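You operate a simulated robot arm through the tools that you are given. There is no shell and no other tool.

The job below is to be done with a simulated robot arm. You get a single attempt, and the scene is never put back.

## Task
Bend the purple temple's end to the angle on the teal card.
Fine: hood out till the spot is red, hood back, then the lever; press COLD once, wait for the blue spot and turn the warmer knob off; the lever stays at the line. Where these are worked on the way, their far stop is far enough and under half their travel is too little: warmer hood.

It is judged by the outcome, as a careful person would: the job done as asked, and still so three seconds after it is handed in. It fails if anything else is knocked over, pushed out of place, dropped, spilled or broken.

## Robot
A 7-joint arm with a two-finger parallel gripper, fixed in place. Base frame: the origin is on the floor under the middle of its stand, x ahead of it, y to its left, z up; the work surface is at about z = 760. Readings come in mm, degrees, newtons and seconds.
With the tool pointing down near the work surface it reaches from about 200 to 680 mm from the base axis. Its first joint turns from -66.0 to 66.0 degrees. Payload 2.4 kg.
Tool frame: the origin (TCP) lies between the finger pads and is the grasp point; the fingertips stand 30 mm ahead of it; z points along the fingers, y is the line along which they close. The gripper opens to 94 mm. The fingers are 28 mm wide and 10 mm thick; the gripper's body (50 by 96 mm) begins 55 mm behind the TCP.
Orientation is that of the tool frame in the base frame, as a unit quaternion [x, y, z, w]. With the fingers straight down and closing along the base's y, the tool's x points along the base's -x, its y along +y and its z along -z.

## Interface
- The arm moves only by the tool apply_moves. Its argument "commands" is a list of rows, each an object (a shift or turn left out is 0, a gripper value left out holds the last) with "slide": the shift along the tool's x, y, z in units of 500 mm (1.0 is 500 mm), a list of three; "angular": the turn, a rotation vector about the tool's x, y, z in units of 180 degrees (1.0 is 180 degrees), a list of three. In form: [{"slide": [x, y, z], "angular": [ax, ay, az]}, ...]. A call has 1 to 20 rows; each row is the pose to reach, as a shift and turn from the pose commanded when the call began, along the tool's axes at that moment. "hand" is the opening, from 0 (shut) to 1 (fully open), set as the call begins (left out, the last holds). A call with a number of a shift or a turn outside -1 to 1 is refused whole. A row lasts 0.2 s, in which the tool goes at most 50 mm and 8.6 degrees; a call with a longer step from one row to the next is refused whole, and so is a gripper value outside its range. A pose out of reach is approached as far as the arm can. The call stops where the force on the tool passes 70 N (or 10 N more than at its start, if that is more) or the arm is blocked; 0.2 s more then pass. Each finger travels about 153 mm/s and halts on what it meets, pressing with about 42 N; the grip force reading is that of the motor and also rises with nothing between the fingers. The clock runs only during rows and for 0.2 s after the last one: add rows that repeat a pose to give the fingers time. The reply holds the time, the measured pose of the TCP, the force on the tool along the base axes, the opening and the grip force, in the units named above and with some noise, with the torque about the TCP (base axes, N m) and any sound that the robot's microphone picked up.
- Cameras (640 x 400 px; columns grow to the right, rows downward): "scene" is fixed at [43.2, 488, 1414.1]; the picture's right is [-0.68, -0.74, 0.00], its down [-0.56, 0.52, -0.64] and it looks along [0.48, -0.44, -0.76] (base axes); focal length 266 px, centre (320, 200). "wrist" rides on the gripper at [76, 14, -102] in the tool frame; the picture's right is [-0.18, 0.98, 0.00], its down [-0.75, -0.14, -0.64] and it looks along [-0.63, -0.12, 0.77] (tool axes); focal length 243 px, centre (320, 200). There is no depth. A picture from a camera that has moved, and an enlarged one, comes with that camera's place and axes in the base frame and with its lens. The place of the scene camera against the robot may be out by one fixed shift of up to 12 mm in any direction.
- grab_frame(camera): a new picture of that camera. The clock stands still meanwhile.
- enlarge(camera, box): a new picture of the part [left, top, right, bottom] of that camera's present view, enlarged. The clock stands still meanwhile.
- job_done(): hands the job in; it is judged then, once.

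Nothing tells you positions but the pictures and the camera data. Unless the task says otherwise, let go and move clear before handing in.

The tools are called after "Emit:" as name(argument=value, ...) on one line, values as JSON. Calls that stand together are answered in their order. apply_moves: Moves the arm, as the interface text tells. Its arguments: {"type":"object","properties":{"commands":{"type":"array","items":{"type":"object","properties":{"slide":{"type":"array","items":{"type":"number"}},"angular":{"type":"array","items":{"type":"number"}}}}},"hand":{"type":"number"}},"required":["commands"]} The other tools are called the same way: grab_frame (camera) takes a picture; enlarge (camera, box) takes an enlarged picture of a part of a camera's view; job_done () hands the job in.

At the start:

```text
clock: 0.0
eef_pos: [348.7, -23.7, 1097.1]
orientation: [0.0, 1.0, 0.0, 0.0]
force: [-0.4, 0.4, -0.3]
wrist_torque: [0.03, 0.03, 0.01]
gripper_width: 94.2
grasp_force: 0.1
```

scene: 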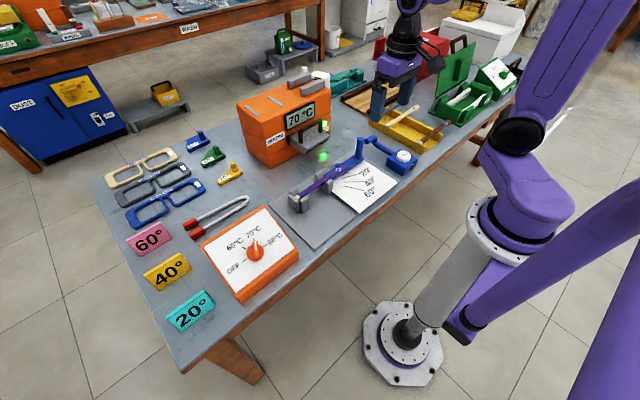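
wrist: 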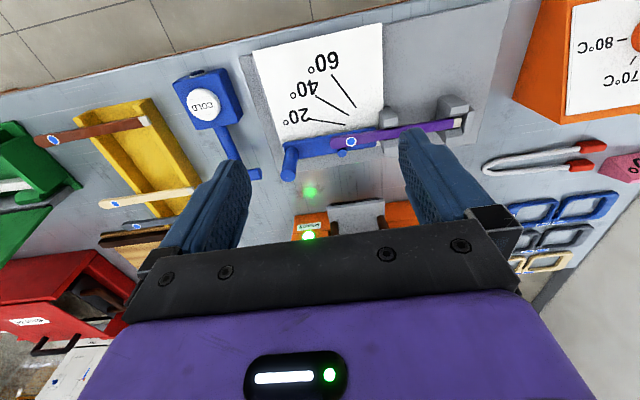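

I see a purple temple held in a clamp at a grey base plate, with a blue lever, a COLD button, an orange warmer with a sliding hood, and a warmer knob box currently at about 70°C. The teal card says 20°. I'll take closer looks first.

Emit:
enlarge(camera="scene", box=[230, 70, 430, 220])

Emit:
enlarge(camera="scene", box=[180, 190, 340, 310])

Emit:
enlarge(camera="wrist", box=[160, 10, 500, 250])

Emit:
enlarge(camera="scene", box=[280, 130, 420, 230])

```text
2.67 times, centred on (330, 145) of scene
camera zoom: at [43.2, 488.0, 1414.1], right [-0.68, -0.74, 0.0], down [-0.56, 0.52, -0.64], along [0.48, -0.44, -0.76], focal length 709 px, centre (293, 347)
```

zoom: 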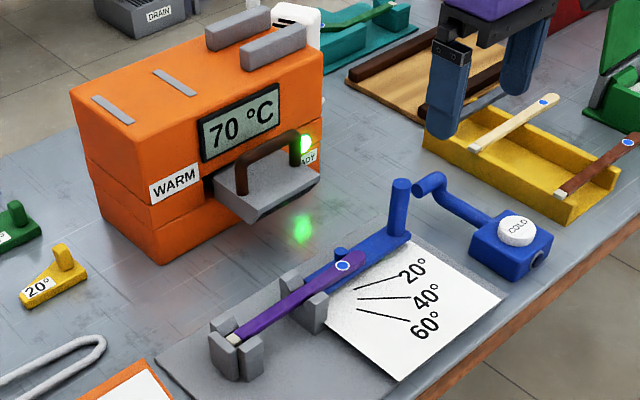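

```text
3.33 times, centred on (260, 250) of scene
camera zoom: at [43.2, 488.0, 1414.1], right [-0.68, -0.74, 0.0], down [-0.56, 0.52, -0.64], along [0.48, -0.44, -0.76], focal length 886 px, centre (520, 33)
```

zoom: 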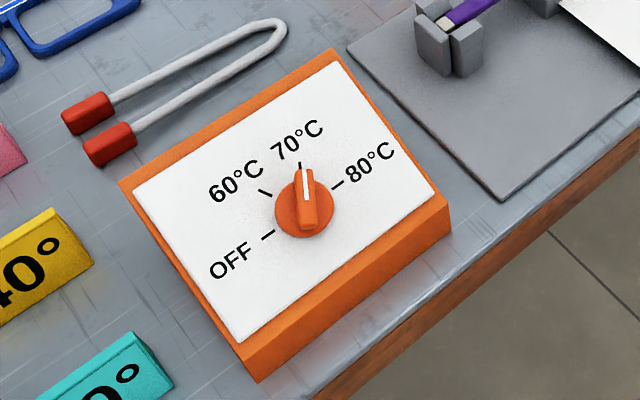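

```text
1.67 times, centred on (330, 130) of wrist
camera zoom: at [271.4, -9.0, 1201.0], right [0.18, 0.98, 0.0], down [0.75, -0.14, 0.64], along [0.63, -0.12, -0.77], focal length 404 px, centre (303, 317)
```

zoom: 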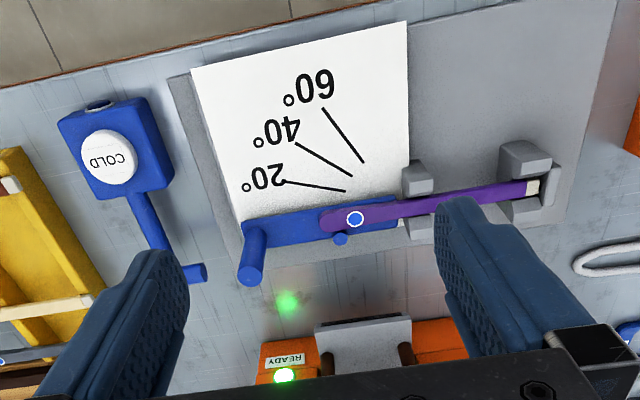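

```text
4.00 times, centred on (350, 180) of scene
camera zoom: at [43.2, 488.0, 1414.1], right [-0.68, -0.74, 0.0], down [-0.56, 0.52, -0.64], along [0.48, -0.44, -0.76], focal length 1063 px, centre (200, 280)
```

zoom: 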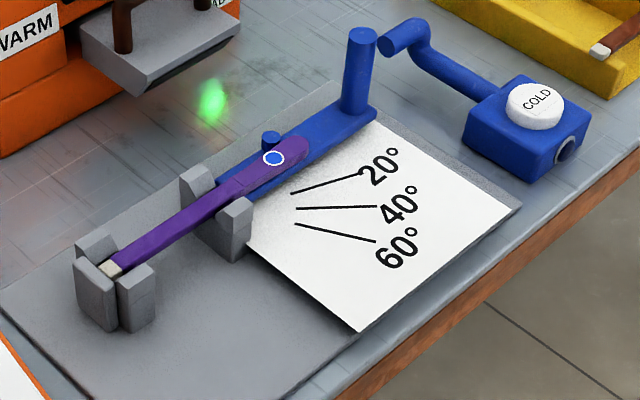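

The blue-ringed spot is on the temple tip, sitting over the blue lever (about x 475, y 8). The lever's upright post is near (487, -104, top about 868), and the hood with its brown handle faces the robot. I'll lower the arm a bit for closer wrist views.

Emit:
apply_moves(commands=[{"slide": [0.02, 0, 0.08]}, {"slide": [0.05, 0, 0.15]}, {"slide": [0.08, 0, 0.22]}, {"slide": [0.08, 0, 0.22]}], hand=1)

Emit:
grab_frame(camera="wrist")

Emit:
enlarge(camera="wrist", box=[160, 60, 480, 260])

Emit:
enlarge(camera="scene", box=[230, 70, 340, 150])

```text
clock: 1.0
eef_pos: [309.7, -25.3, 987.8]
orientation: [0.0, 1.0, 0.0, 0.0]
force: [0.5, 0.6, -0.5]
wrist_torque: [0.01, -0.02, -0.01]
gripper_width: 93.7
grasp_force: 0.0
```

```text
taken
camera wrist: at [232.6, -9.7, 1090.7], right [0.18, 0.98, 0.0], down [0.75, -0.14, 0.64], along [0.63, -0.12, -0.77], focal length 243 px, centre (320, 200)
```

wrist: 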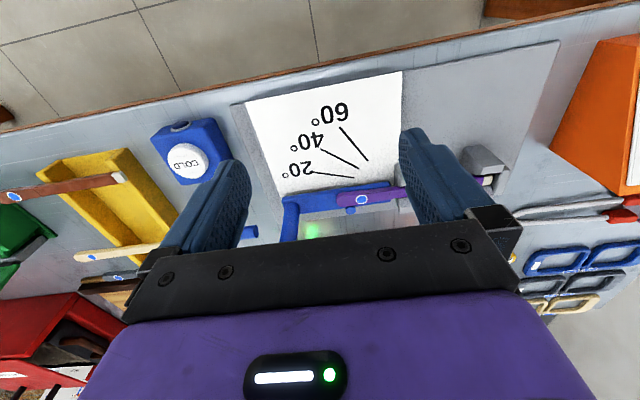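

```text
2.00 times, centred on (320, 160) of wrist
camera zoom: at [232.6, -9.7, 1090.7], right [0.18, 0.98, 0.0], down [0.75, -0.14, 0.64], along [0.63, -0.12, -0.77], focal length 485 px, centre (320, 280)
```

zoom: 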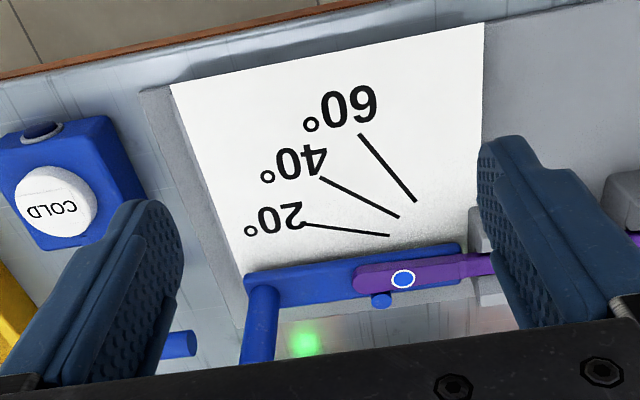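

```text
5.00 times, centred on (285, 110) of scene
camera zoom: at [43.1, 488.0, 1414.1], right [-0.68, -0.74, 0.0], down [-0.56, 0.52, -0.64], along [0.48, -0.44, -0.76], focal length 1329 px, centre (495, 650)
```

zoom: 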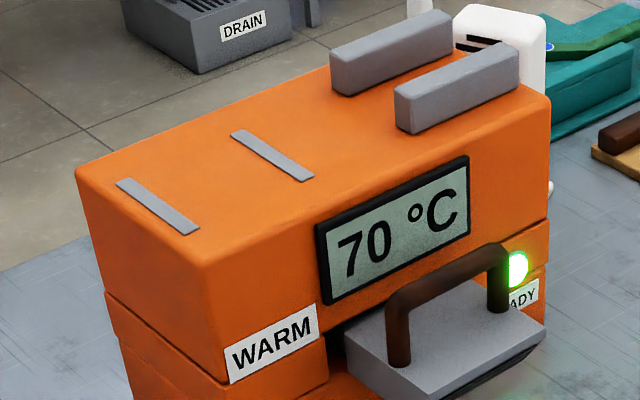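

The hood handle is an upside-down U whose bar runs along y, somewhere near x 625-645. I'll rise and move forward so I can look down at it from above.

Emit:
apply_moves(commands=[{"slide": [-0.03, 0.0, -0.08]}, {"slide": [-0.1, 0.01, -0.13]}, {"slide": [-0.18, 0.02, -0.13]}, {"slide": [-0.26, 0.03, -0.13]}, {"slide": [-0.34, 0.04, -0.13]}, {"slide": [-0.42, 0.05, -0.13]}, {"slide": [-0.46, 0.05, -0.13]}, {"slide": [-0.46, 0.05, -0.13]}])

Emit:
grab_frame(camera="wrist")

Emit:
enlarge(camera="wrist", box=[160, 20, 480, 220])

Emit:
grab_frame(camera="scene")

```text
clock: 2.8
eef_pos: [539.1, 0.7, 1053.5]
orientation: [0.0, 1.0, 0.0, 0.001]
force: [0.0, -0.2, 0.6]
wrist_torque: [-0.02, 0.03, 0.02]
gripper_width: 94.2
grasp_force: 0.0
```

```text
taken
camera wrist: at [461.2, 15.6, 1156.7], right [0.18, 0.98, 0.0], down [0.75, -0.14, 0.64], along [0.63, -0.12, -0.77], focal length 243 px, centre (320, 200)
```

wrist: 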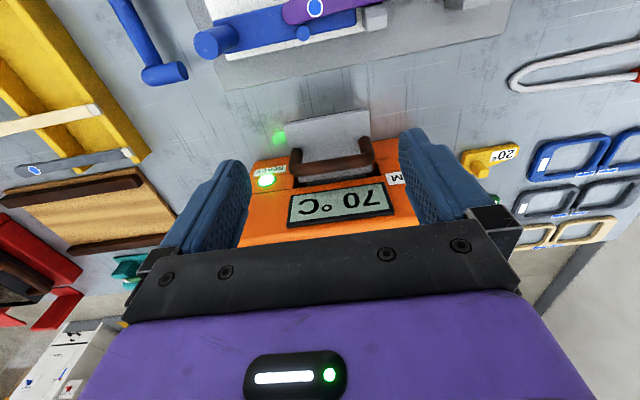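

```text
2.00 times, centred on (320, 120) of wrist
camera zoom: at [461.2, 15.6, 1156.7], right [0.18, 0.98, 0.0], down [0.75, -0.14, 0.64], along [0.63, -0.12, -0.77], focal length 485 px, centre (320, 360)
```

zoom: 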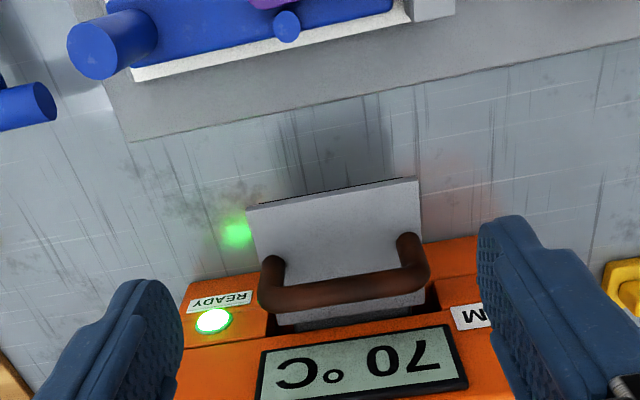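

```text
taken
```

scene: 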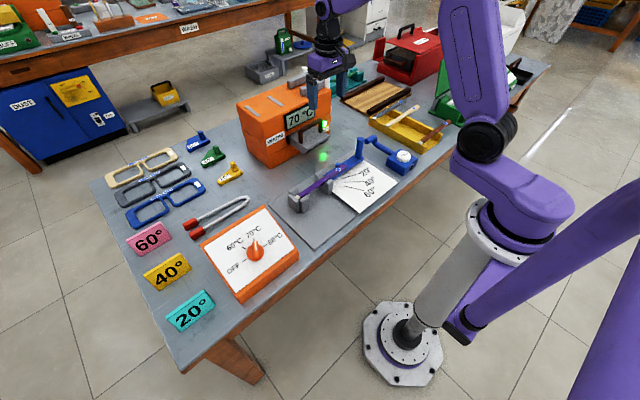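

The handle bar appears to be near (624, 0, 893). I'll shift forward for a second wrist view, so its height and the gap behind it can be triangulated.

Emit:
apply_moves(commands=[{"slide": [-0.06, 0, 0]}, {"slide": [-0.12, 0, 0]}, {"slide": [-0.12, 0, 0]}])

Emit:
enlarge(camera="wrist", box=[200, 0, 440, 150])

Emit:
enlarge(camera="wrist", box=[160, 20, 480, 220])

```text
clock: 3.6
eef_pos: [598.1, 1.5, 1052.1]
orientation: [0.0, 1.0, 0.001, 0.0]
force: [-0.4, 0.3, -0.6]
wrist_torque: [0.0, 0.03, 0.03]
gripper_width: 94.1
grasp_force: 0.1
```

```text
2.67 times, centred on (320, 75) of wrist
camera zoom: at [520.6, 15.9, 1156.3], right [0.18, 0.98, 0.0], down [0.75, -0.14, 0.64], along [0.63, -0.12, -0.77], focal length 647 px, centre (320, 533)
```

zoom: 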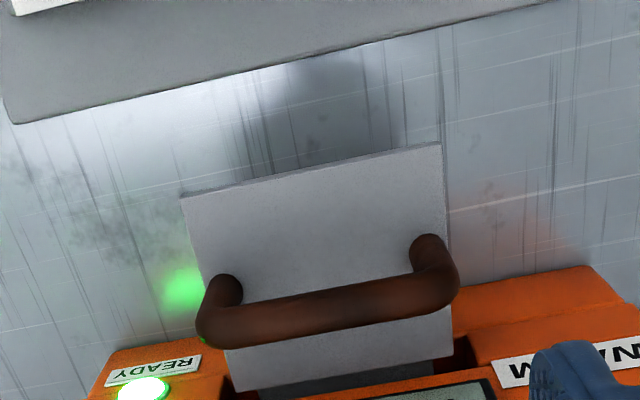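

```text
2.00 times, centred on (320, 120) of wrist
camera zoom: at [520.6, 15.9, 1156.3], right [0.18, 0.98, 0.0], down [0.75, -0.14, 0.64], along [0.63, -0.12, -0.77], focal length 485 px, centre (320, 360)
```

zoom: 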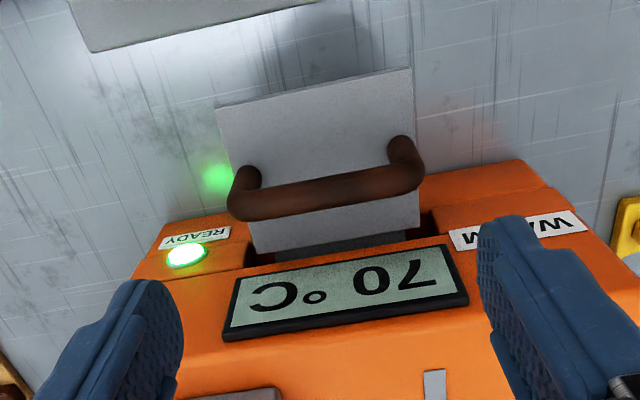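

Two wrist views put the handle bar at about (612, 0, 905), with its uprights at y about +45 and -46. The hood top is at z about 857 with its front edge at x about 575. I plan to grip the +y upright, so I'll move above it and look again.

Emit:
apply_moves(commands=[{"slide": [-0.01, 0.04, 0.0]}, {"slide": [-0.026, 0.087, 0.04]}, {"slide": [-0.026, 0.087, 0.12]}, {"slide": [-0.026, 0.087, 0.164]}, {"slide": [-0.026, 0.087, 0.164]}])

Emit:
enlarge(camera="wrist", box=[160, 20, 480, 220])

Emit:
enlarge(camera="scene", box=[230, 70, 390, 190])

```text
clock: 4.8
eef_pos: [611.2, 44.2, 970.8]
orientation: [0.0, 1.0, 0.0, -0.001]
force: [0.5, -0.2, 0.7]
wrist_torque: [0.01, 0.04, 0.0]
gripper_width: 94.0
grasp_force: 0.0
```

```text
2.00 times, centred on (320, 120) of wrist
camera zoom: at [533.8, 58.7, 1074.7], right [0.18, 0.98, 0.0], down [0.75, -0.14, 0.64], along [0.63, -0.12, -0.77], focal length 485 px, centre (320, 360)
```

zoom: 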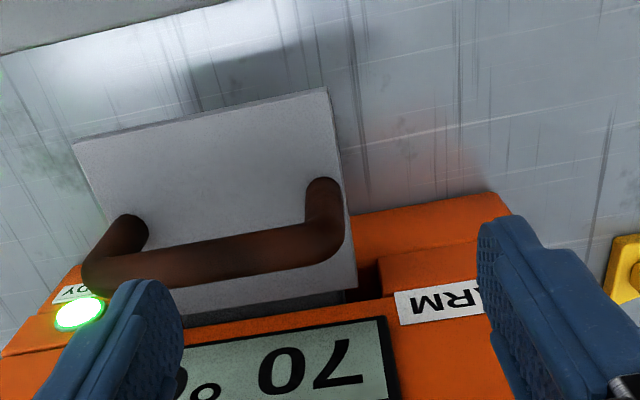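

```text
3.33 times, centred on (310, 130) of scene
camera zoom: at [43.2, 488.0, 1414.1], right [-0.68, -0.74, 0.0], down [-0.56, 0.52, -0.64], along [0.48, -0.44, -0.76], focal length 886 px, centre (353, 433)
```

zoom: 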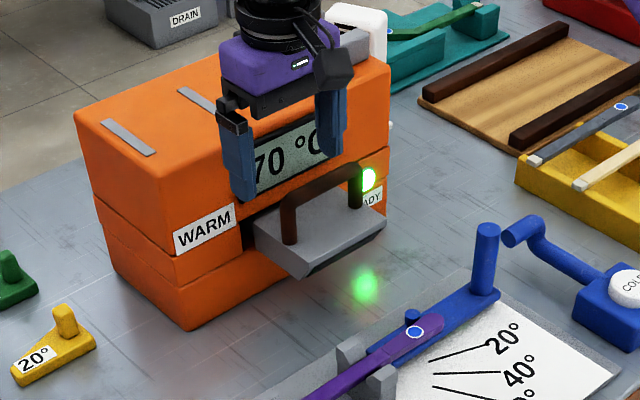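

The bar runs across the whole opening, so I can't straddle an upright from above. I'll turn the gripper 90° and grip the bar's middle with the fingers closing along x, which also suits the lever post later. First I'll rise and turn clear of the warmer.

Emit:
apply_moves(commands=[{"slide": [0.02, -0.02, -0.08], "angular": [0, 0, -0.045]}, {"slide": [0.02, -0.05, -0.12], "angular": [0, 0, -0.09]}, {"slide": [0.02, -0.08, -0.12], "angular": [0, 0, -0.135]}, {"slide": [0.02, -0.09, -0.12], "angular": [0, 0, -0.18]}, {"slide": [0.02, -0.09, -0.12], "angular": [0, 0, -0.225]}, {"slide": [0.02, -0.09, -0.12], "angular": [0, 0, -0.27]}, {"slide": [0.02, -0.09, -0.12], "angular": [0, 0, -0.315]}, {"slide": [0.02, -0.09, -0.12], "angular": [0, 0, -0.36]}, {"slide": [0.02, -0.09, -0.12], "angular": [0, 0, -0.405]}, {"slide": [0.02, -0.09, -0.12], "angular": [0, 0, -0.45]}, {"slide": [0.02, -0.09, -0.12], "angular": [0, 0, -0.5]}, {"slide": [0.02, -0.09, -0.12], "angular": [0, 0, -0.5]}], hand=0.53)

Emit:
grab_frame(camera="wrist")

Emit:
grab_frame(camera="scene")

```text
refused: row 11 steps farther than a row can; nothing moved
```

```text
taken
camera wrist: at [533.8, 58.7, 1074.7], right [0.18, 0.98, 0.0], down [0.75, -0.14, 0.64], along [0.63, -0.12, -0.77], focal length 243 px, centre (320, 200)
```

wrist: 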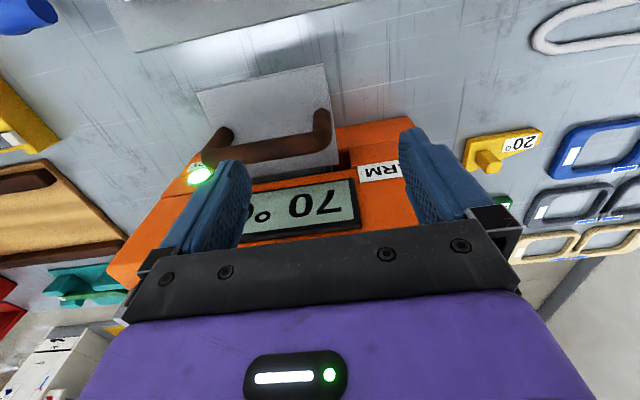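

```text
taken
```

scene: 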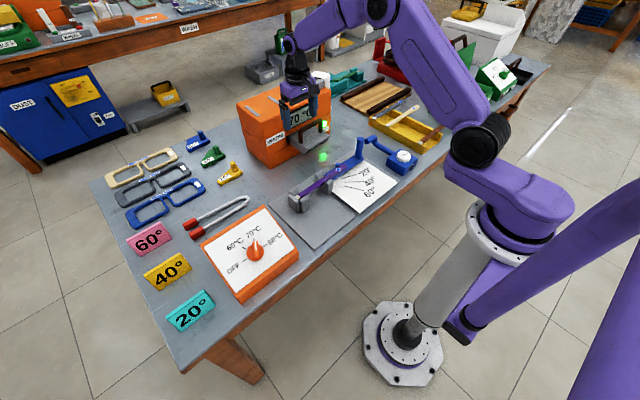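

The last turn step was slightly too large and the call was refused, so nothing moved. I'll resend it with even steps.

Emit:
apply_moves(commands=[{"slide": [0.02, -0.02, -0.08], "angular": [0, 0, -0.045]}, {"slide": [0.02, -0.05, -0.12], "angular": [0, 0, -0.09]}, {"slide": [0.02, -0.08, -0.12], "angular": [0, 0, -0.135]}, {"slide": [0.02, -0.09, -0.12], "angular": [0, 0, -0.18]}, {"slide": [0.02, -0.09, -0.12], "angular": [0, 0, -0.225]}, {"slide": [0.02, -0.09, -0.12], "angular": [0, 0, -0.27]}, {"slide": [0.02, -0.09, -0.12], "angular": [0, 0, -0.315]}, {"slide": [0.02, -0.09, -0.12], "angular": [0, 0, -0.36]}, {"slide": [0.02, -0.09, -0.12], "angular": [0, 0, -0.405]}, {"slide": [0.02, -0.09, -0.12], "angular": [0, 0, -0.45]}, {"slide": [0.02, -0.09, -0.12], "angular": [0, 0, -0.49]}, {"slide": [0.02, -0.09, -0.12], "angular": [0, 0, -0.5]}], hand=0.53)

Emit:
grab_frame(camera="wrist")

Emit:
enlarge(camera="scene", box=[230, 50, 430, 200])

```text
clock: 7.4
eef_pos: [601.6, -0.3, 1029.5]
orientation: [0.708, -0.706, 0.0, 0.0]
force: [0.0, 0.2, 0.0]
wrist_torque: [0.02, 0.01, 0.0]
gripper_width: 49.8
grasp_force: 0.0
```

```text
taken
camera wrist: at [586.4, -76.0, 1134.2], right [-0.98, 0.18, 0.0], down [0.14, 0.75, 0.64], along [0.12, 0.63, -0.77], focal length 243 px, centre (320, 200)
```

wrist: 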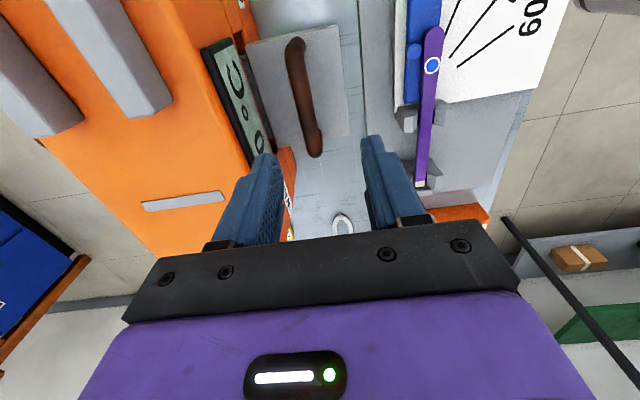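

```text
2.67 times, centred on (330, 125) of scene
camera zoom: at [43.2, 488.0, 1414.1], right [-0.68, -0.74, 0.0], down [-0.56, 0.52, -0.64], along [0.48, -0.44, -0.76], focal length 709 px, centre (293, 400)
```

zoom: 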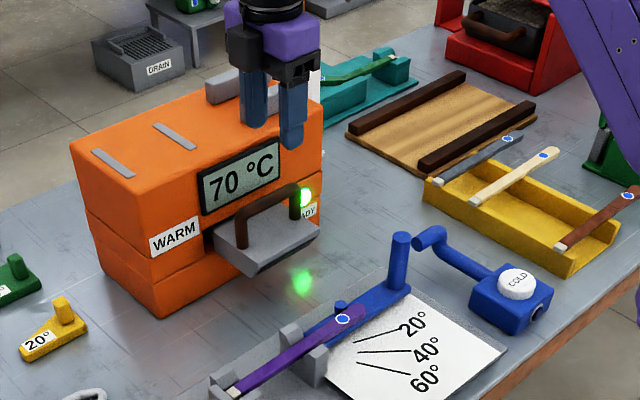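

The gripper now closes along x, and this view puts the bar at x about 613-614. I'll descend straddling the bar to TCP height 912 and check before closing.

Emit:
apply_moves(commands=[{"slide": [0, -0.023, 0.02]}, {"slide": [0, -0.023, 0.1]}, {"slide": [0, -0.023, 0.17]}, {"slide": [0, -0.023, 0.21]}, {"slide": [0, -0.023, 0.235]}, {"slide": [0, -0.023, 0.235]}])

Emit:
grab_frame(camera="wrist")

Emit:
enlarge(camera="scene", box=[240, 70, 360, 160])

```text
clock: 8.8
eef_pos: [612.4, 1.6, 912.8]
orientation: [0.707, -0.707, 0.0, 0.0]
force: [0.8, -0.4, 0.2]
wrist_torque: [0.0, 0.03, 0.01]
gripper_width: 49.8
grasp_force: 0.1
```

```text
taken
camera wrist: at [597.7, -75.3, 1016.1], right [-0.98, 0.18, 0.0], down [0.14, 0.75, 0.64], along [0.12, 0.63, -0.77], focal length 243 px, centre (320, 200)
```

wrist: 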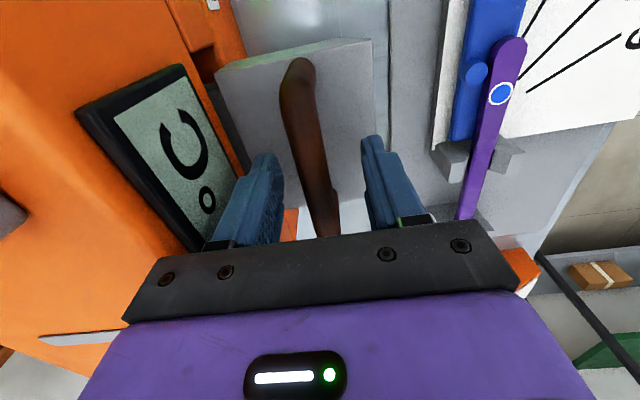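

```text
4.44 times, centred on (300, 115) of scene
camera zoom: at [43.2, 488.0, 1414.1], right [-0.68, -0.74, 0.0], down [-0.56, 0.52, -0.64], along [0.48, -0.44, -0.76], focal length 1181 px, centre (409, 578)
```

zoom: 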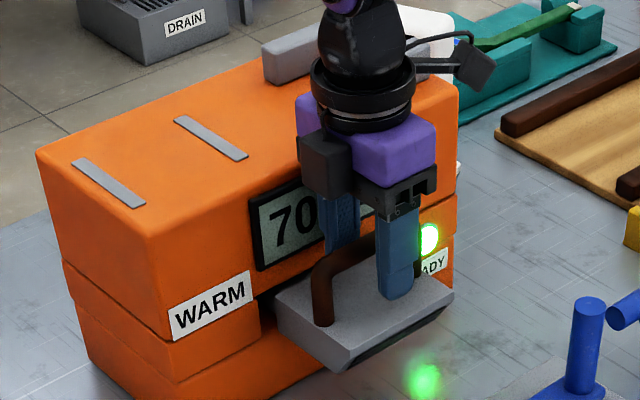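

The bar sits centred between the fingers. I'll close on it now.

Emit:
apply_moves(commands=[{"slide": [0, 0, 0]}, {"slide": [0, 0, 0]}, {"slide": [0, 0, 0]}], hand=0.0)

Emit:
enlarge(camera="wrist", box=[200, 0, 560, 225])

```text
clock: 9.6
eef_pos: [612.2, 0.1, 912.7]
orientation: [0.708, -0.707, 0.0, 0.001]
force: [0.8, 0.5, -1.5]
wrist_torque: [-0.01, -0.04, -0.03]
gripper_width: 19.8
grasp_force: 45.5
```

```text
1.78 times, centred on (380, 112) of wrist
camera zoom: at [597.7, -75.3, 1016.2], right [-0.98, 0.18, 0.0], down [0.14, 0.75, 0.64], along [0.12, 0.63, -0.77], focal length 431 px, centre (213, 356)
```

zoom: 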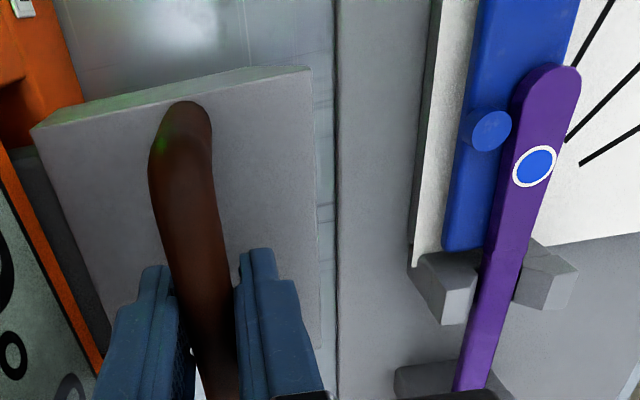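

The bar is gripped (width 19.8, 45 N). I'll pull it toward the robot in small steps and watch the force.

Emit:
apply_moves(commands=[{"slide": [0, 0.02, 0]}, {"slide": [0, 0.05, 0]}, {"slide": [0, 0.08, 0]}, {"slide": [0, 0.08, 0]}])

Emit:
enlarge(camera="scene", box=[240, 70, 400, 190])

Emit:
grab_frame(camera="wrist")

```text
clock: 10.6
eef_pos: [571.1, 0.9, 913.5]
orientation: [-0.707, 0.707, 0.001, 0.0]
force: [-0.2, 3.8, -4.3]
wrist_torque: [-0.04, -0.03, 0.0]
gripper_width: 19.9
grasp_force: 45.3
```

```text
3.33 times, centred on (320, 130) of scene
camera zoom: at [43.2, 488.0, 1414.1], right [-0.68, -0.74, 0.0], down [-0.56, 0.52, -0.64], along [0.47, -0.44, -0.76], focal length 886 px, centre (320, 433)
```

zoom: 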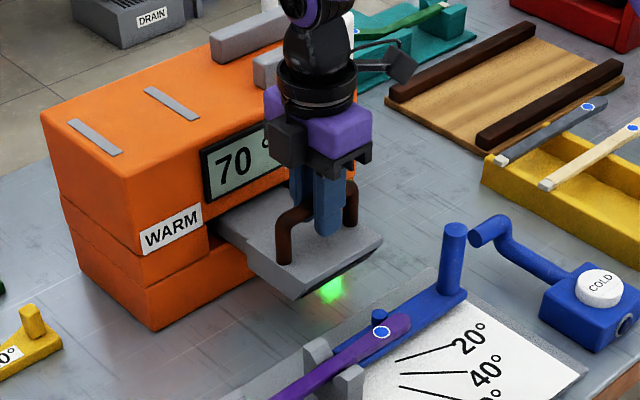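

```text
taken
camera wrist: at [557.0, -75.3, 1016.3], right [-0.98, 0.18, 0.0], down [0.14, 0.75, 0.64], along [0.12, 0.63, -0.77], focal length 243 px, centre (320, 200)
```

wrist: 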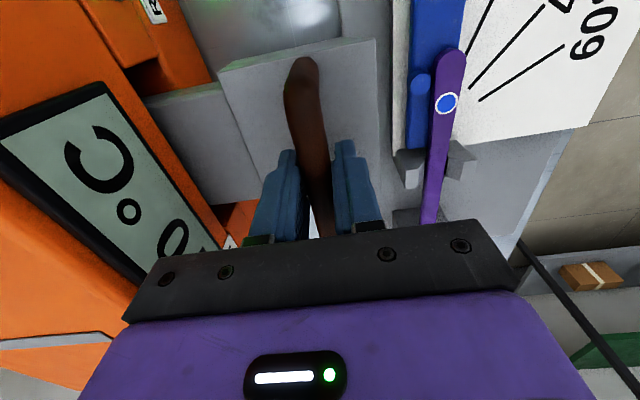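

The hood slides out freely. I'll keep pulling in steps and watch the spot's colour.

Emit:
apply_moves(commands=[{"slide": [0, 0.03, 0]}, {"slide": [0, 0.06, 0]}, {"slide": [0, 0.08, 0]}])

Emit:
enlarge(camera="scene", box=[240, 70, 400, 190])

Emit:
grab_frame(camera="wrist")

```text
clock: 11.4
eef_pos: [532.7, -0.4, 913.1]
orientation: [0.707, -0.707, -0.001, 0.001]
force: [1.4, 5.6, -14.2]
wrist_torque: [0.22, 0.09, 0.05]
gripper_width: 19.8
grasp_force: 45.3
```

```text
3.33 times, centred on (320, 130) of scene
camera zoom: at [43.4, 488.1, 1414.1], right [-0.68, -0.74, 0.0], down [-0.56, 0.52, -0.64], along [0.47, -0.44, -0.76], focal length 886 px, centre (320, 433)
```

zoom: 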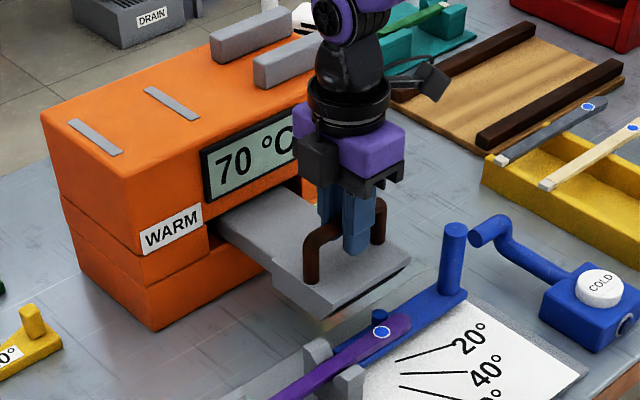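

```text
taken
camera wrist: at [517.7, -75.3, 1016.4], right [-0.98, 0.18, 0.0], down [0.14, 0.75, 0.64], along [0.12, 0.63, -0.77], focal length 243 px, centre (320, 200)
```

wrist: 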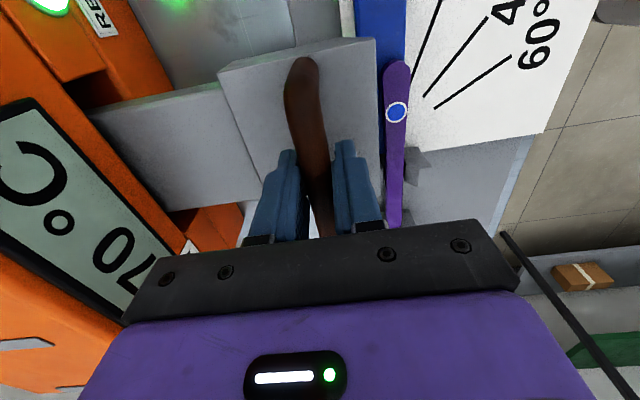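

The hood front is now just short of the temple, at about x 495. I'll continue in shorter steps.

Emit:
apply_moves(commands=[{"slide": [0, 0.025, 0]}, {"slide": [0, 0.05, 0]}, {"slide": [0, 0.06, 0]}])

Emit:
enlarge(camera="scene", box=[240, 70, 400, 190])

Emit:
grab_frame(camera="wrist")

```text
clock: 12.1
eef_pos: [525.0, 0.4, 916.8]
orientation: [-0.707, 0.707, -0.019, 0.021]
force: [15.9, 0.4, -21.3]
wrist_torque: [-0.08, -0.09, 0.05]
gripper_width: 16.0
grasp_force: 44.8
stopped in row 3: the force on the tool passed its limit at 75 N (the readings are from after the stop); the commanded pose is now the measured one
```

```text
3.33 times, centred on (320, 130) of scene
camera zoom: at [43.9, 488.0, 1414.1], right [-0.68, -0.74, 0.0], down [-0.56, 0.52, -0.64], along [0.47, -0.44, -0.76], focal length 886 px, centre (320, 433)
```

zoom: 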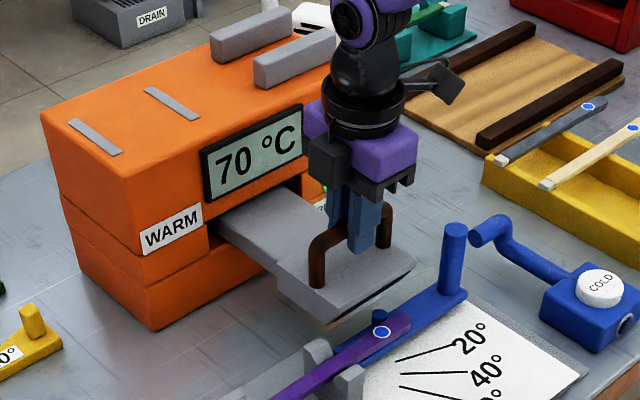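

```text
taken
camera wrist: at [503.0, -76.0, 1020.2], right [-0.98, 0.18, -0.06], down [0.1, 0.75, 0.65], along [0.16, 0.63, -0.76], focal length 243 px, centre (320, 200)
```

wrist: 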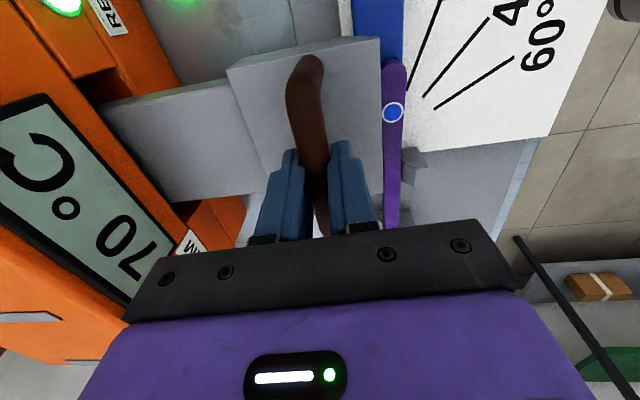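

The hood reached its far stop (about 87 mm of travel), and the warmer hasn't shifted. The spot is still blue. I'll loosen the grip, square the tool up around the bar and let it heat while checking the spot often.

Emit:
apply_moves(commands=[{"slide": [0, 0, 0]}, {"slide": [0, 0, 0], "angular": [-0.019, 0, 0]}], hand=0.42)

Emit:
enlarge(camera="scene", box=[270, 100, 390, 190])

Emit:
enlarge(camera="wrist", box=[200, 0, 560, 225])

```text
clock: 12.7
eef_pos: [522.2, 0.0, 918.8]
orientation: [0.708, -0.707, -0.003, 0.002]
force: [0.5, 0.5, 0.7]
wrist_torque: [0.01, -0.01, 0.0]
gripper_width: 39.5
grasp_force: 0.1
```

```text
4.44 times, centred on (330, 145) of scene
camera zoom: at [43.1, 488.0, 1414.1], right [-0.68, -0.74, 0.0], down [-0.56, 0.52, -0.64], along [0.48, -0.44, -0.76], focal length 1181 px, centre (276, 444)
```

zoom: 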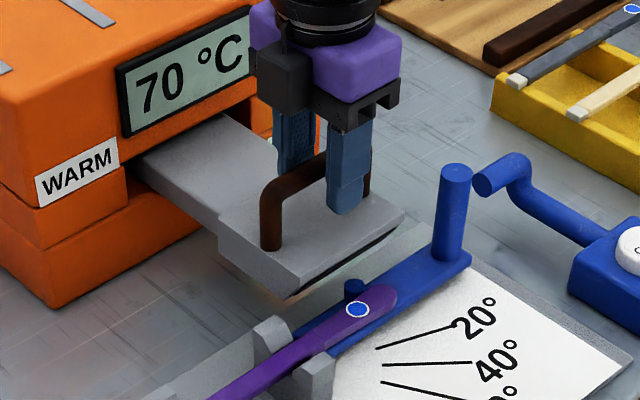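

```text
1.78 times, centred on (380, 112) of wrist
camera zoom: at [507.6, -75.9, 1022.2], right [-0.98, 0.18, 0.01], down [0.15, 0.75, 0.64], along [0.11, 0.63, -0.77], focal length 431 px, centre (213, 356)
```

zoom: 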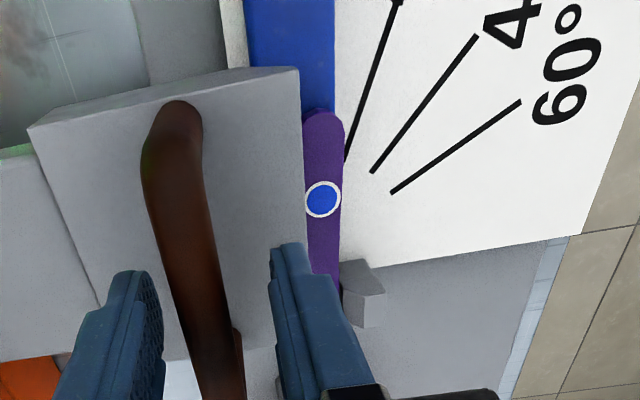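

The spot is still blue, and I'm loosely straddling the bar. I'll centre and lower slightly while waiting for the heat.

Emit:
apply_moves(commands=[{"slide": [0, -0.005, 0.006]}, {"slide": [0, -0.005, 0.012]}, {"slide": [0, -0.005, 0.012]}])

Emit:
enlarge(camera="wrist", box=[200, 0, 560, 225])

```text
clock: 13.5
eef_pos: [525.1, 0.9, 912.0]
orientation: [0.707, -0.707, -0.003, 0.002]
force: [1.1, 0.1, -0.5]
wrist_torque: [-0.01, 0.01, -0.01]
gripper_width: 39.4
grasp_force: 0.0
```

```text
1.78 times, centred on (380, 112) of wrist
camera zoom: at [510.2, -75.8, 1016.1], right [-0.98, 0.18, 0.01], down [0.15, 0.75, 0.64], along [0.11, 0.63, -0.77], focal length 431 px, centre (213, 356)
```

zoom: 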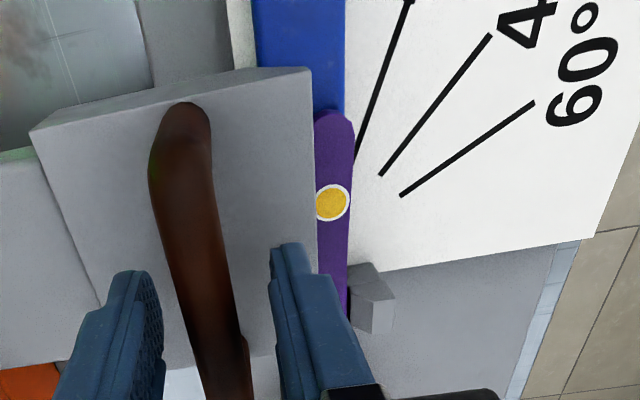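

The spot has turned yellow, so it is warming. I'll close on the bar again while waiting, ready to push it back.

Emit:
apply_moves(commands=[{"slide": [0, 0, 0]}], hand=0.0)

Emit:
enlarge(camera="wrist", box=[200, 0, 560, 225])

```text
clock: 13.9
eef_pos: [525.3, 0.2, 912.1]
orientation: [0.707, -0.707, -0.003, 0.001]
force: [1.6, -0.2, -0.6]
wrist_torque: [0.02, -0.05, 0.02]
gripper_width: 20.0
grasp_force: 45.2
```

```text
1.78 times, centred on (380, 112) of wrist
camera zoom: at [510.2, -75.9, 1016.1], right [-0.98, 0.18, 0.01], down [0.15, 0.75, 0.64], along [0.11, 0.63, -0.77], focal length 431 px, centre (213, 356)
```

zoom: 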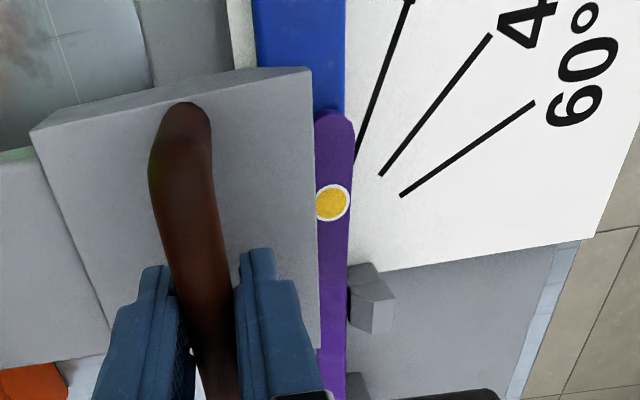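

The bar is gripped again and the spot is still yellow. I'll wait a little longer.

Emit:
apply_moves(commands=[{"slide": [0, 0, 0]}, {"slide": [0, 0, 0]}])

Emit:
enlarge(camera="wrist", box=[320, 60, 480, 160])

```text
clock: 14.5
eef_pos: [526.0, -0.1, 912.6]
orientation: [0.707, -0.707, -0.002, 0.001]
force: [0.9, -0.9, -1.6]
wrist_torque: [0.01, -0.02, 0.04]
gripper_width: 20.0
grasp_force: 45.7
```

```text
4.00 times, centred on (400, 110) of wrist
camera zoom: at [510.2, -75.9, 1016.1], right [-0.98, 0.18, 0.01], down [0.15, 0.75, 0.64], along [0.11, 0.63, -0.77], focal length 970 px, centre (0, 560)
```

zoom: 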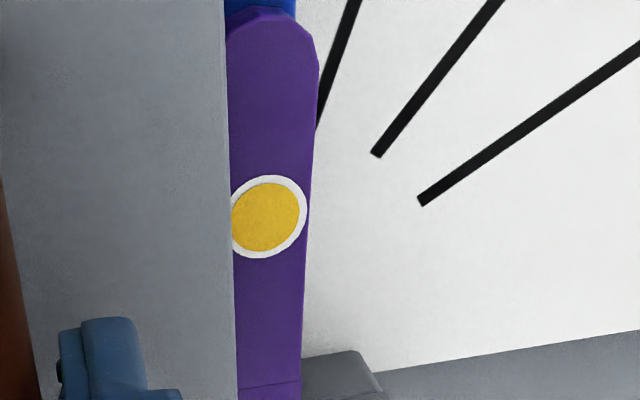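

The spot is still yellow, so I'll keep waiting in short intervals.

Emit:
apply_moves(commands=[{"slide": [0, 0, 0]}, {"slide": [0, 0, 0]}])

Emit:
enlarge(camera="wrist", box=[320, 60, 480, 160])

```text
clock: 15.1
eef_pos: [525.2, 1.1, 914.0]
orientation: [0.707, -0.707, -0.002, 0.001]
force: [2.4, -0.6, -1.7]
wrist_torque: [0.0, -0.02, 0.0]
gripper_width: 20.2
grasp_force: 45.0
```

```text
4.00 times, centred on (400, 110) of wrist
camera zoom: at [510.2, -75.9, 1016.1], right [-0.98, 0.18, 0.01], down [0.15, 0.75, 0.64], along [0.11, 0.63, -0.77], focal length 970 px, centre (0, 560)
```

zoom: 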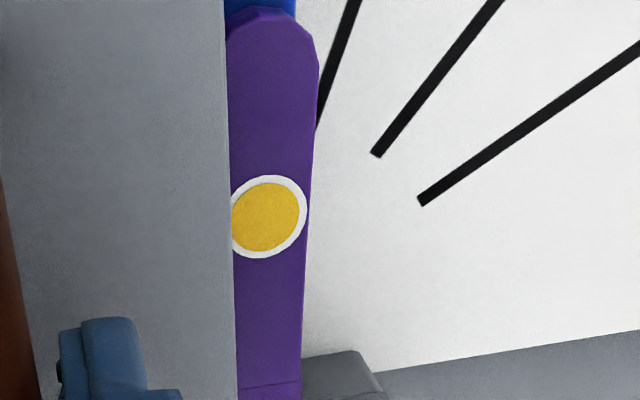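

Still yellow, so I'll continue to wait.

Emit:
apply_moves(commands=[{"slide": [0, 0, 0]}, {"slide": [0, 0, 0]}])

Emit:
enlarge(camera="wrist", box=[320, 60, 480, 160])

```text
clock: 15.7
eef_pos: [525.2, 0.7, 911.6]
orientation: [0.707, -0.707, -0.003, 0.002]
force: [1.4, -1.2, -1.8]
wrist_torque: [-0.03, -0.03, 0.06]
gripper_width: 20.1
grasp_force: 45.2
```

```text
4.00 times, centred on (400, 110) of wrist
camera zoom: at [510.2, -75.9, 1016.1], right [-0.98, 0.18, 0.01], down [0.15, 0.75, 0.64], along [0.11, 0.63, -0.77], focal length 970 px, centre (0, 560)
```

zoom: 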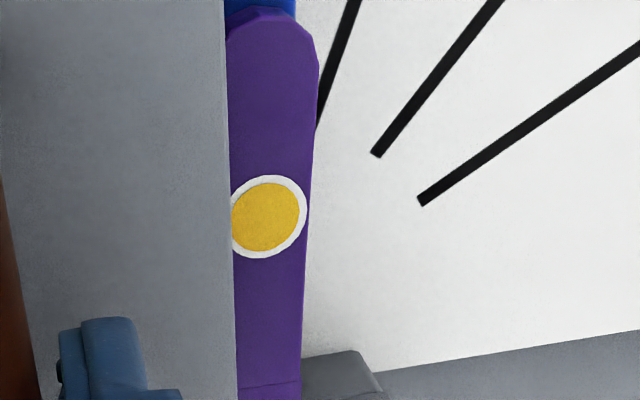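

Yellow still. I'll keep watching.

Emit:
apply_moves(commands=[{"slide": [0, 0, 0]}, {"slide": [0, 0, 0]}, {"slide": [0, 0, 0]}])

Emit:
enlarge(camera="wrist", box=[320, 60, 480, 160])

```text
clock: 16.5
eef_pos: [524.4, -0.5, 912.2]
orientation: [0.708, -0.707, -0.002, 0.002]
force: [1.5, -0.2, -1.9]
wrist_torque: [0.04, -0.04, 0.06]
gripper_width: 19.9
grasp_force: 45.0
```

```text
4.00 times, centred on (400, 110) of wrist
camera zoom: at [510.2, -75.9, 1016.2], right [-0.98, 0.18, 0.01], down [0.15, 0.75, 0.64], along [0.11, 0.63, -0.77], focal length 970 px, centre (0, 560)
```

zoom: 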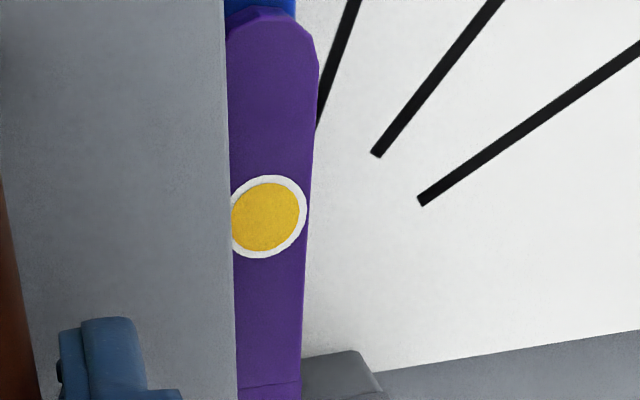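

No change yet. I'll continue waiting.

Emit:
apply_moves(commands=[{"slide": [0, 0, 0]}, {"slide": [0, 0, 0]}, {"slide": [0, 0, 0]}])

Emit:
enlarge(camera="wrist", box=[320, 60, 480, 160])

```text
clock: 17.3
eef_pos: [526.0, 0.4, 912.6]
orientation: [0.707, -0.707, -0.003, 0.001]
force: [1.7, -0.2, 0.3]
wrist_torque: [-0.04, 0.01, 0.03]
gripper_width: 20.0
grasp_force: 44.8
```

```text
4.00 times, centred on (400, 110) of wrist
camera zoom: at [510.2, -75.9, 1016.2], right [-0.98, 0.18, 0.01], down [0.15, 0.75, 0.64], along [0.11, 0.63, -0.77], focal length 970 px, centre (0, 560)
```

zoom: 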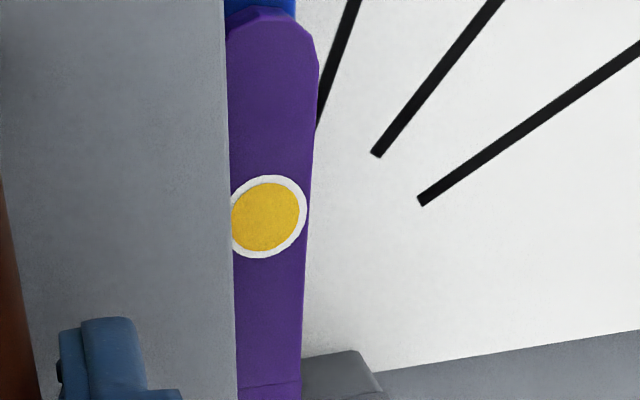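

Emit:
apply_moves(commands=[{"slide": [0, 0, 0]}, {"slide": [0, 0, 0]}, {"slide": [0, 0, 0]}])

Emit:
enlarge(camera="wrist", box=[320, 60, 480, 160])

Emit:
enlarge(camera="scene", box=[240, 70, 400, 190])

```text
clock: 18.1
eef_pos: [525.7, -0.3, 913.5]
orientation: [-0.707, 0.708, 0.002, -0.002]
force: [1.7, -0.1, 0.2]
wrist_torque: [0.01, -0.01, 0.03]
gripper_width: 19.8
grasp_force: 45.4
```

```text
4.00 times, centred on (400, 110) of wrist
camera zoom: at [510.2, -75.9, 1016.2], right [-0.98, 0.18, 0.01], down [0.15, 0.75, 0.64], along [0.11, 0.63, -0.77], focal length 970 px, centre (0, 560)
```

zoom: 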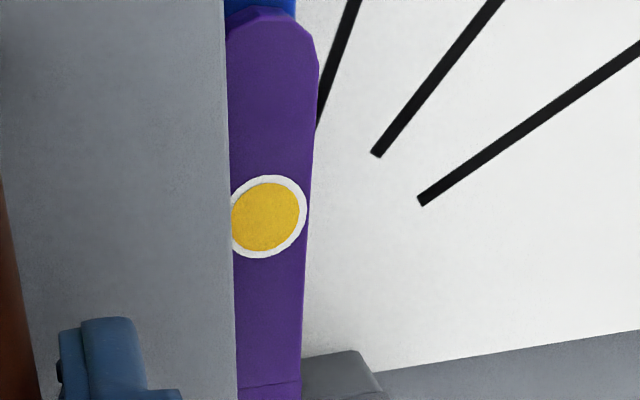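

```text
3.33 times, centred on (320, 130) of scene
camera zoom: at [43.2, 488.0, 1414.1], right [-0.68, -0.74, 0.0], down [-0.56, 0.52, -0.64], along [0.48, -0.44, -0.76], focal length 886 px, centre (320, 433)
```

zoom: 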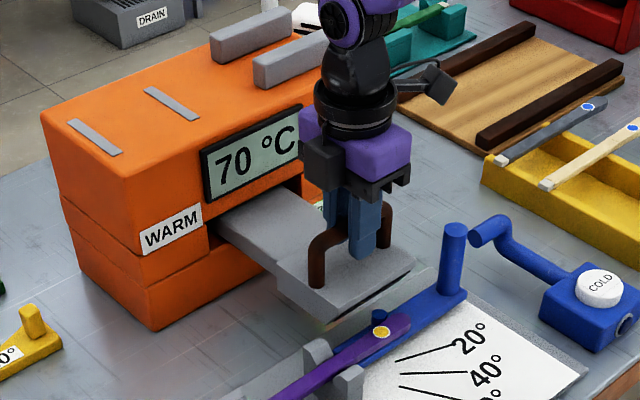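

Still yellow after about 6 s under the hood. I'll keep waiting in roughly 1 s checks.

Emit:
apply_moves(commands=[{"slide": [0, 0, 0]}, {"slide": [0, 0, 0]}, {"slide": [0, 0, 0]}, {"slide": [0, 0, 0]}])

Emit:
enlarge(camera="wrist", box=[320, 60, 480, 160])

```text
clock: 19.1
eef_pos: [525.0, -0.7, 913.0]
orientation: [0.707, -0.707, -0.002, 0.002]
force: [2.6, 0.4, 2.1]
wrist_torque: [0.05, -0.04, 0.04]
gripper_width: 20.1
grasp_force: 44.8
```

```text
4.00 times, centred on (400, 110) of wrist
camera zoom: at [510.2, -75.9, 1016.2], right [-0.98, 0.18, 0.01], down [0.15, 0.75, 0.64], along [0.11, 0.63, -0.77], focal length 970 px, centre (0, 560)
```

zoom: 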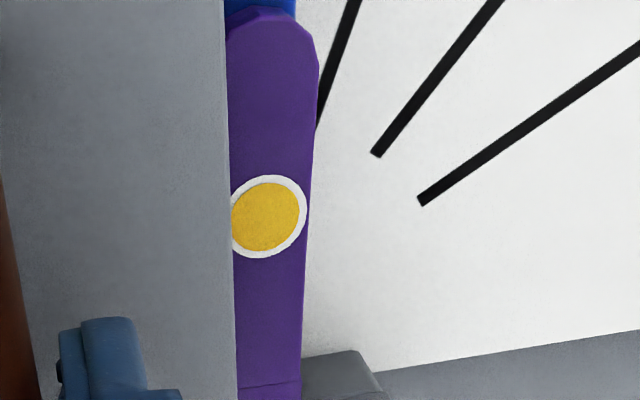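

Emit:
apply_moves(commands=[{"slide": [0, 0, 0]}, {"slide": [0, 0, 0]}, {"slide": [0, 0, 0]}, {"slide": [0, 0, 0]}])

Emit:
enlarge(camera="wrist", box=[320, 60, 480, 160])

```text
clock: 20.1
eef_pos: [526.2, -1.3, 912.5]
orientation: [0.707, -0.707, -0.003, 0.001]
force: [1.6, -0.2, 2.5]
wrist_torque: [-0.01, 0.0, 0.08]
gripper_width: 19.8
grasp_force: 44.6
```

```text
4.00 times, centred on (400, 110) of wrist
camera zoom: at [510.2, -75.9, 1016.2], right [-0.98, 0.18, 0.01], down [0.15, 0.75, 0.64], along [0.11, 0.63, -0.77], focal length 970 px, centre (0, 560)
```

zoom: 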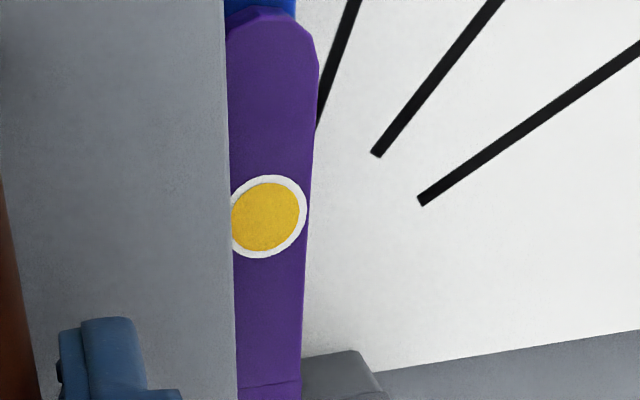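

Still yellow at about 8 s. I'll keep holding and checking each second.

Emit:
apply_moves(commands=[{"slide": [0, 0, 0]}, {"slide": [0, 0, 0]}, {"slide": [0, 0, 0]}, {"slide": [0, 0, 0]}, {"slide": [0, 0, 0]}])

Emit:
enlarge(camera="wrist", box=[320, 60, 480, 160])

```text
clock: 21.3
eef_pos: [525.4, 0.8, 913.0]
orientation: [-0.707, 0.707, 0.002, -0.001]
force: [1.7, 0.3, 5.2]
wrist_torque: [-0.03, 0.01, 0.0]
gripper_width: 19.8
grasp_force: 44.5
```

```text
4.00 times, centred on (400, 110) of wrist
camera zoom: at [510.2, -75.9, 1016.2], right [-0.98, 0.18, 0.01], down [0.15, 0.75, 0.64], along [0.11, 0.63, -0.77], focal length 970 px, centre (0, 560)
```

zoom: 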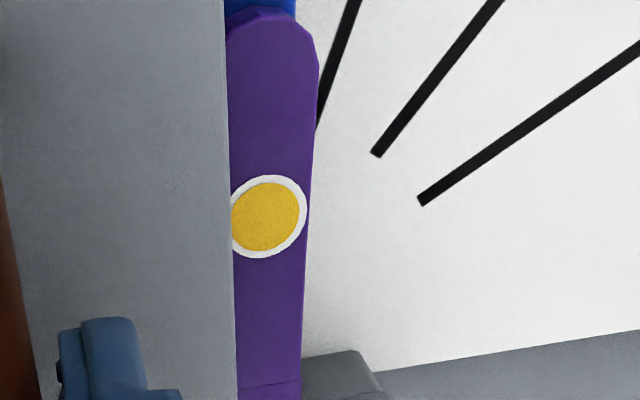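

Still yellow. I'll wait on, checking just as often.

Emit:
apply_moves(commands=[{"slide": [0, 0, 0]}, {"slide": [0, 0, 0]}, {"slide": [0, 0, 0]}, {"slide": [0, 0, 0]}, {"slide": [0, 0, 0]}])

Emit:
enlarge(camera="wrist", box=[320, 60, 480, 160])

```text
clock: 22.5
eef_pos: [524.7, 1.0, 912.6]
orientation: [-0.707, 0.707, 0.002, -0.001]
force: [1.4, 0.2, 5.4]
wrist_torque: [-0.01, 0.03, 0.02]
gripper_width: 20.1
grasp_force: 45.3
```

```text
4.00 times, centred on (400, 110) of wrist
camera zoom: at [510.2, -75.9, 1016.3], right [-0.98, 0.18, 0.01], down [0.15, 0.75, 0.64], along [0.11, 0.63, -0.77], focal length 970 px, centre (0, 560)
```

zoom: 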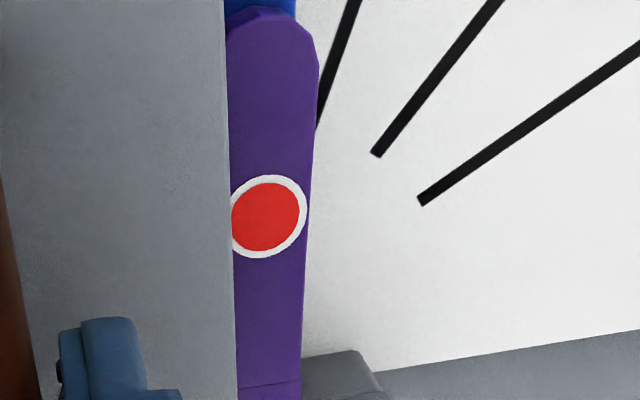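

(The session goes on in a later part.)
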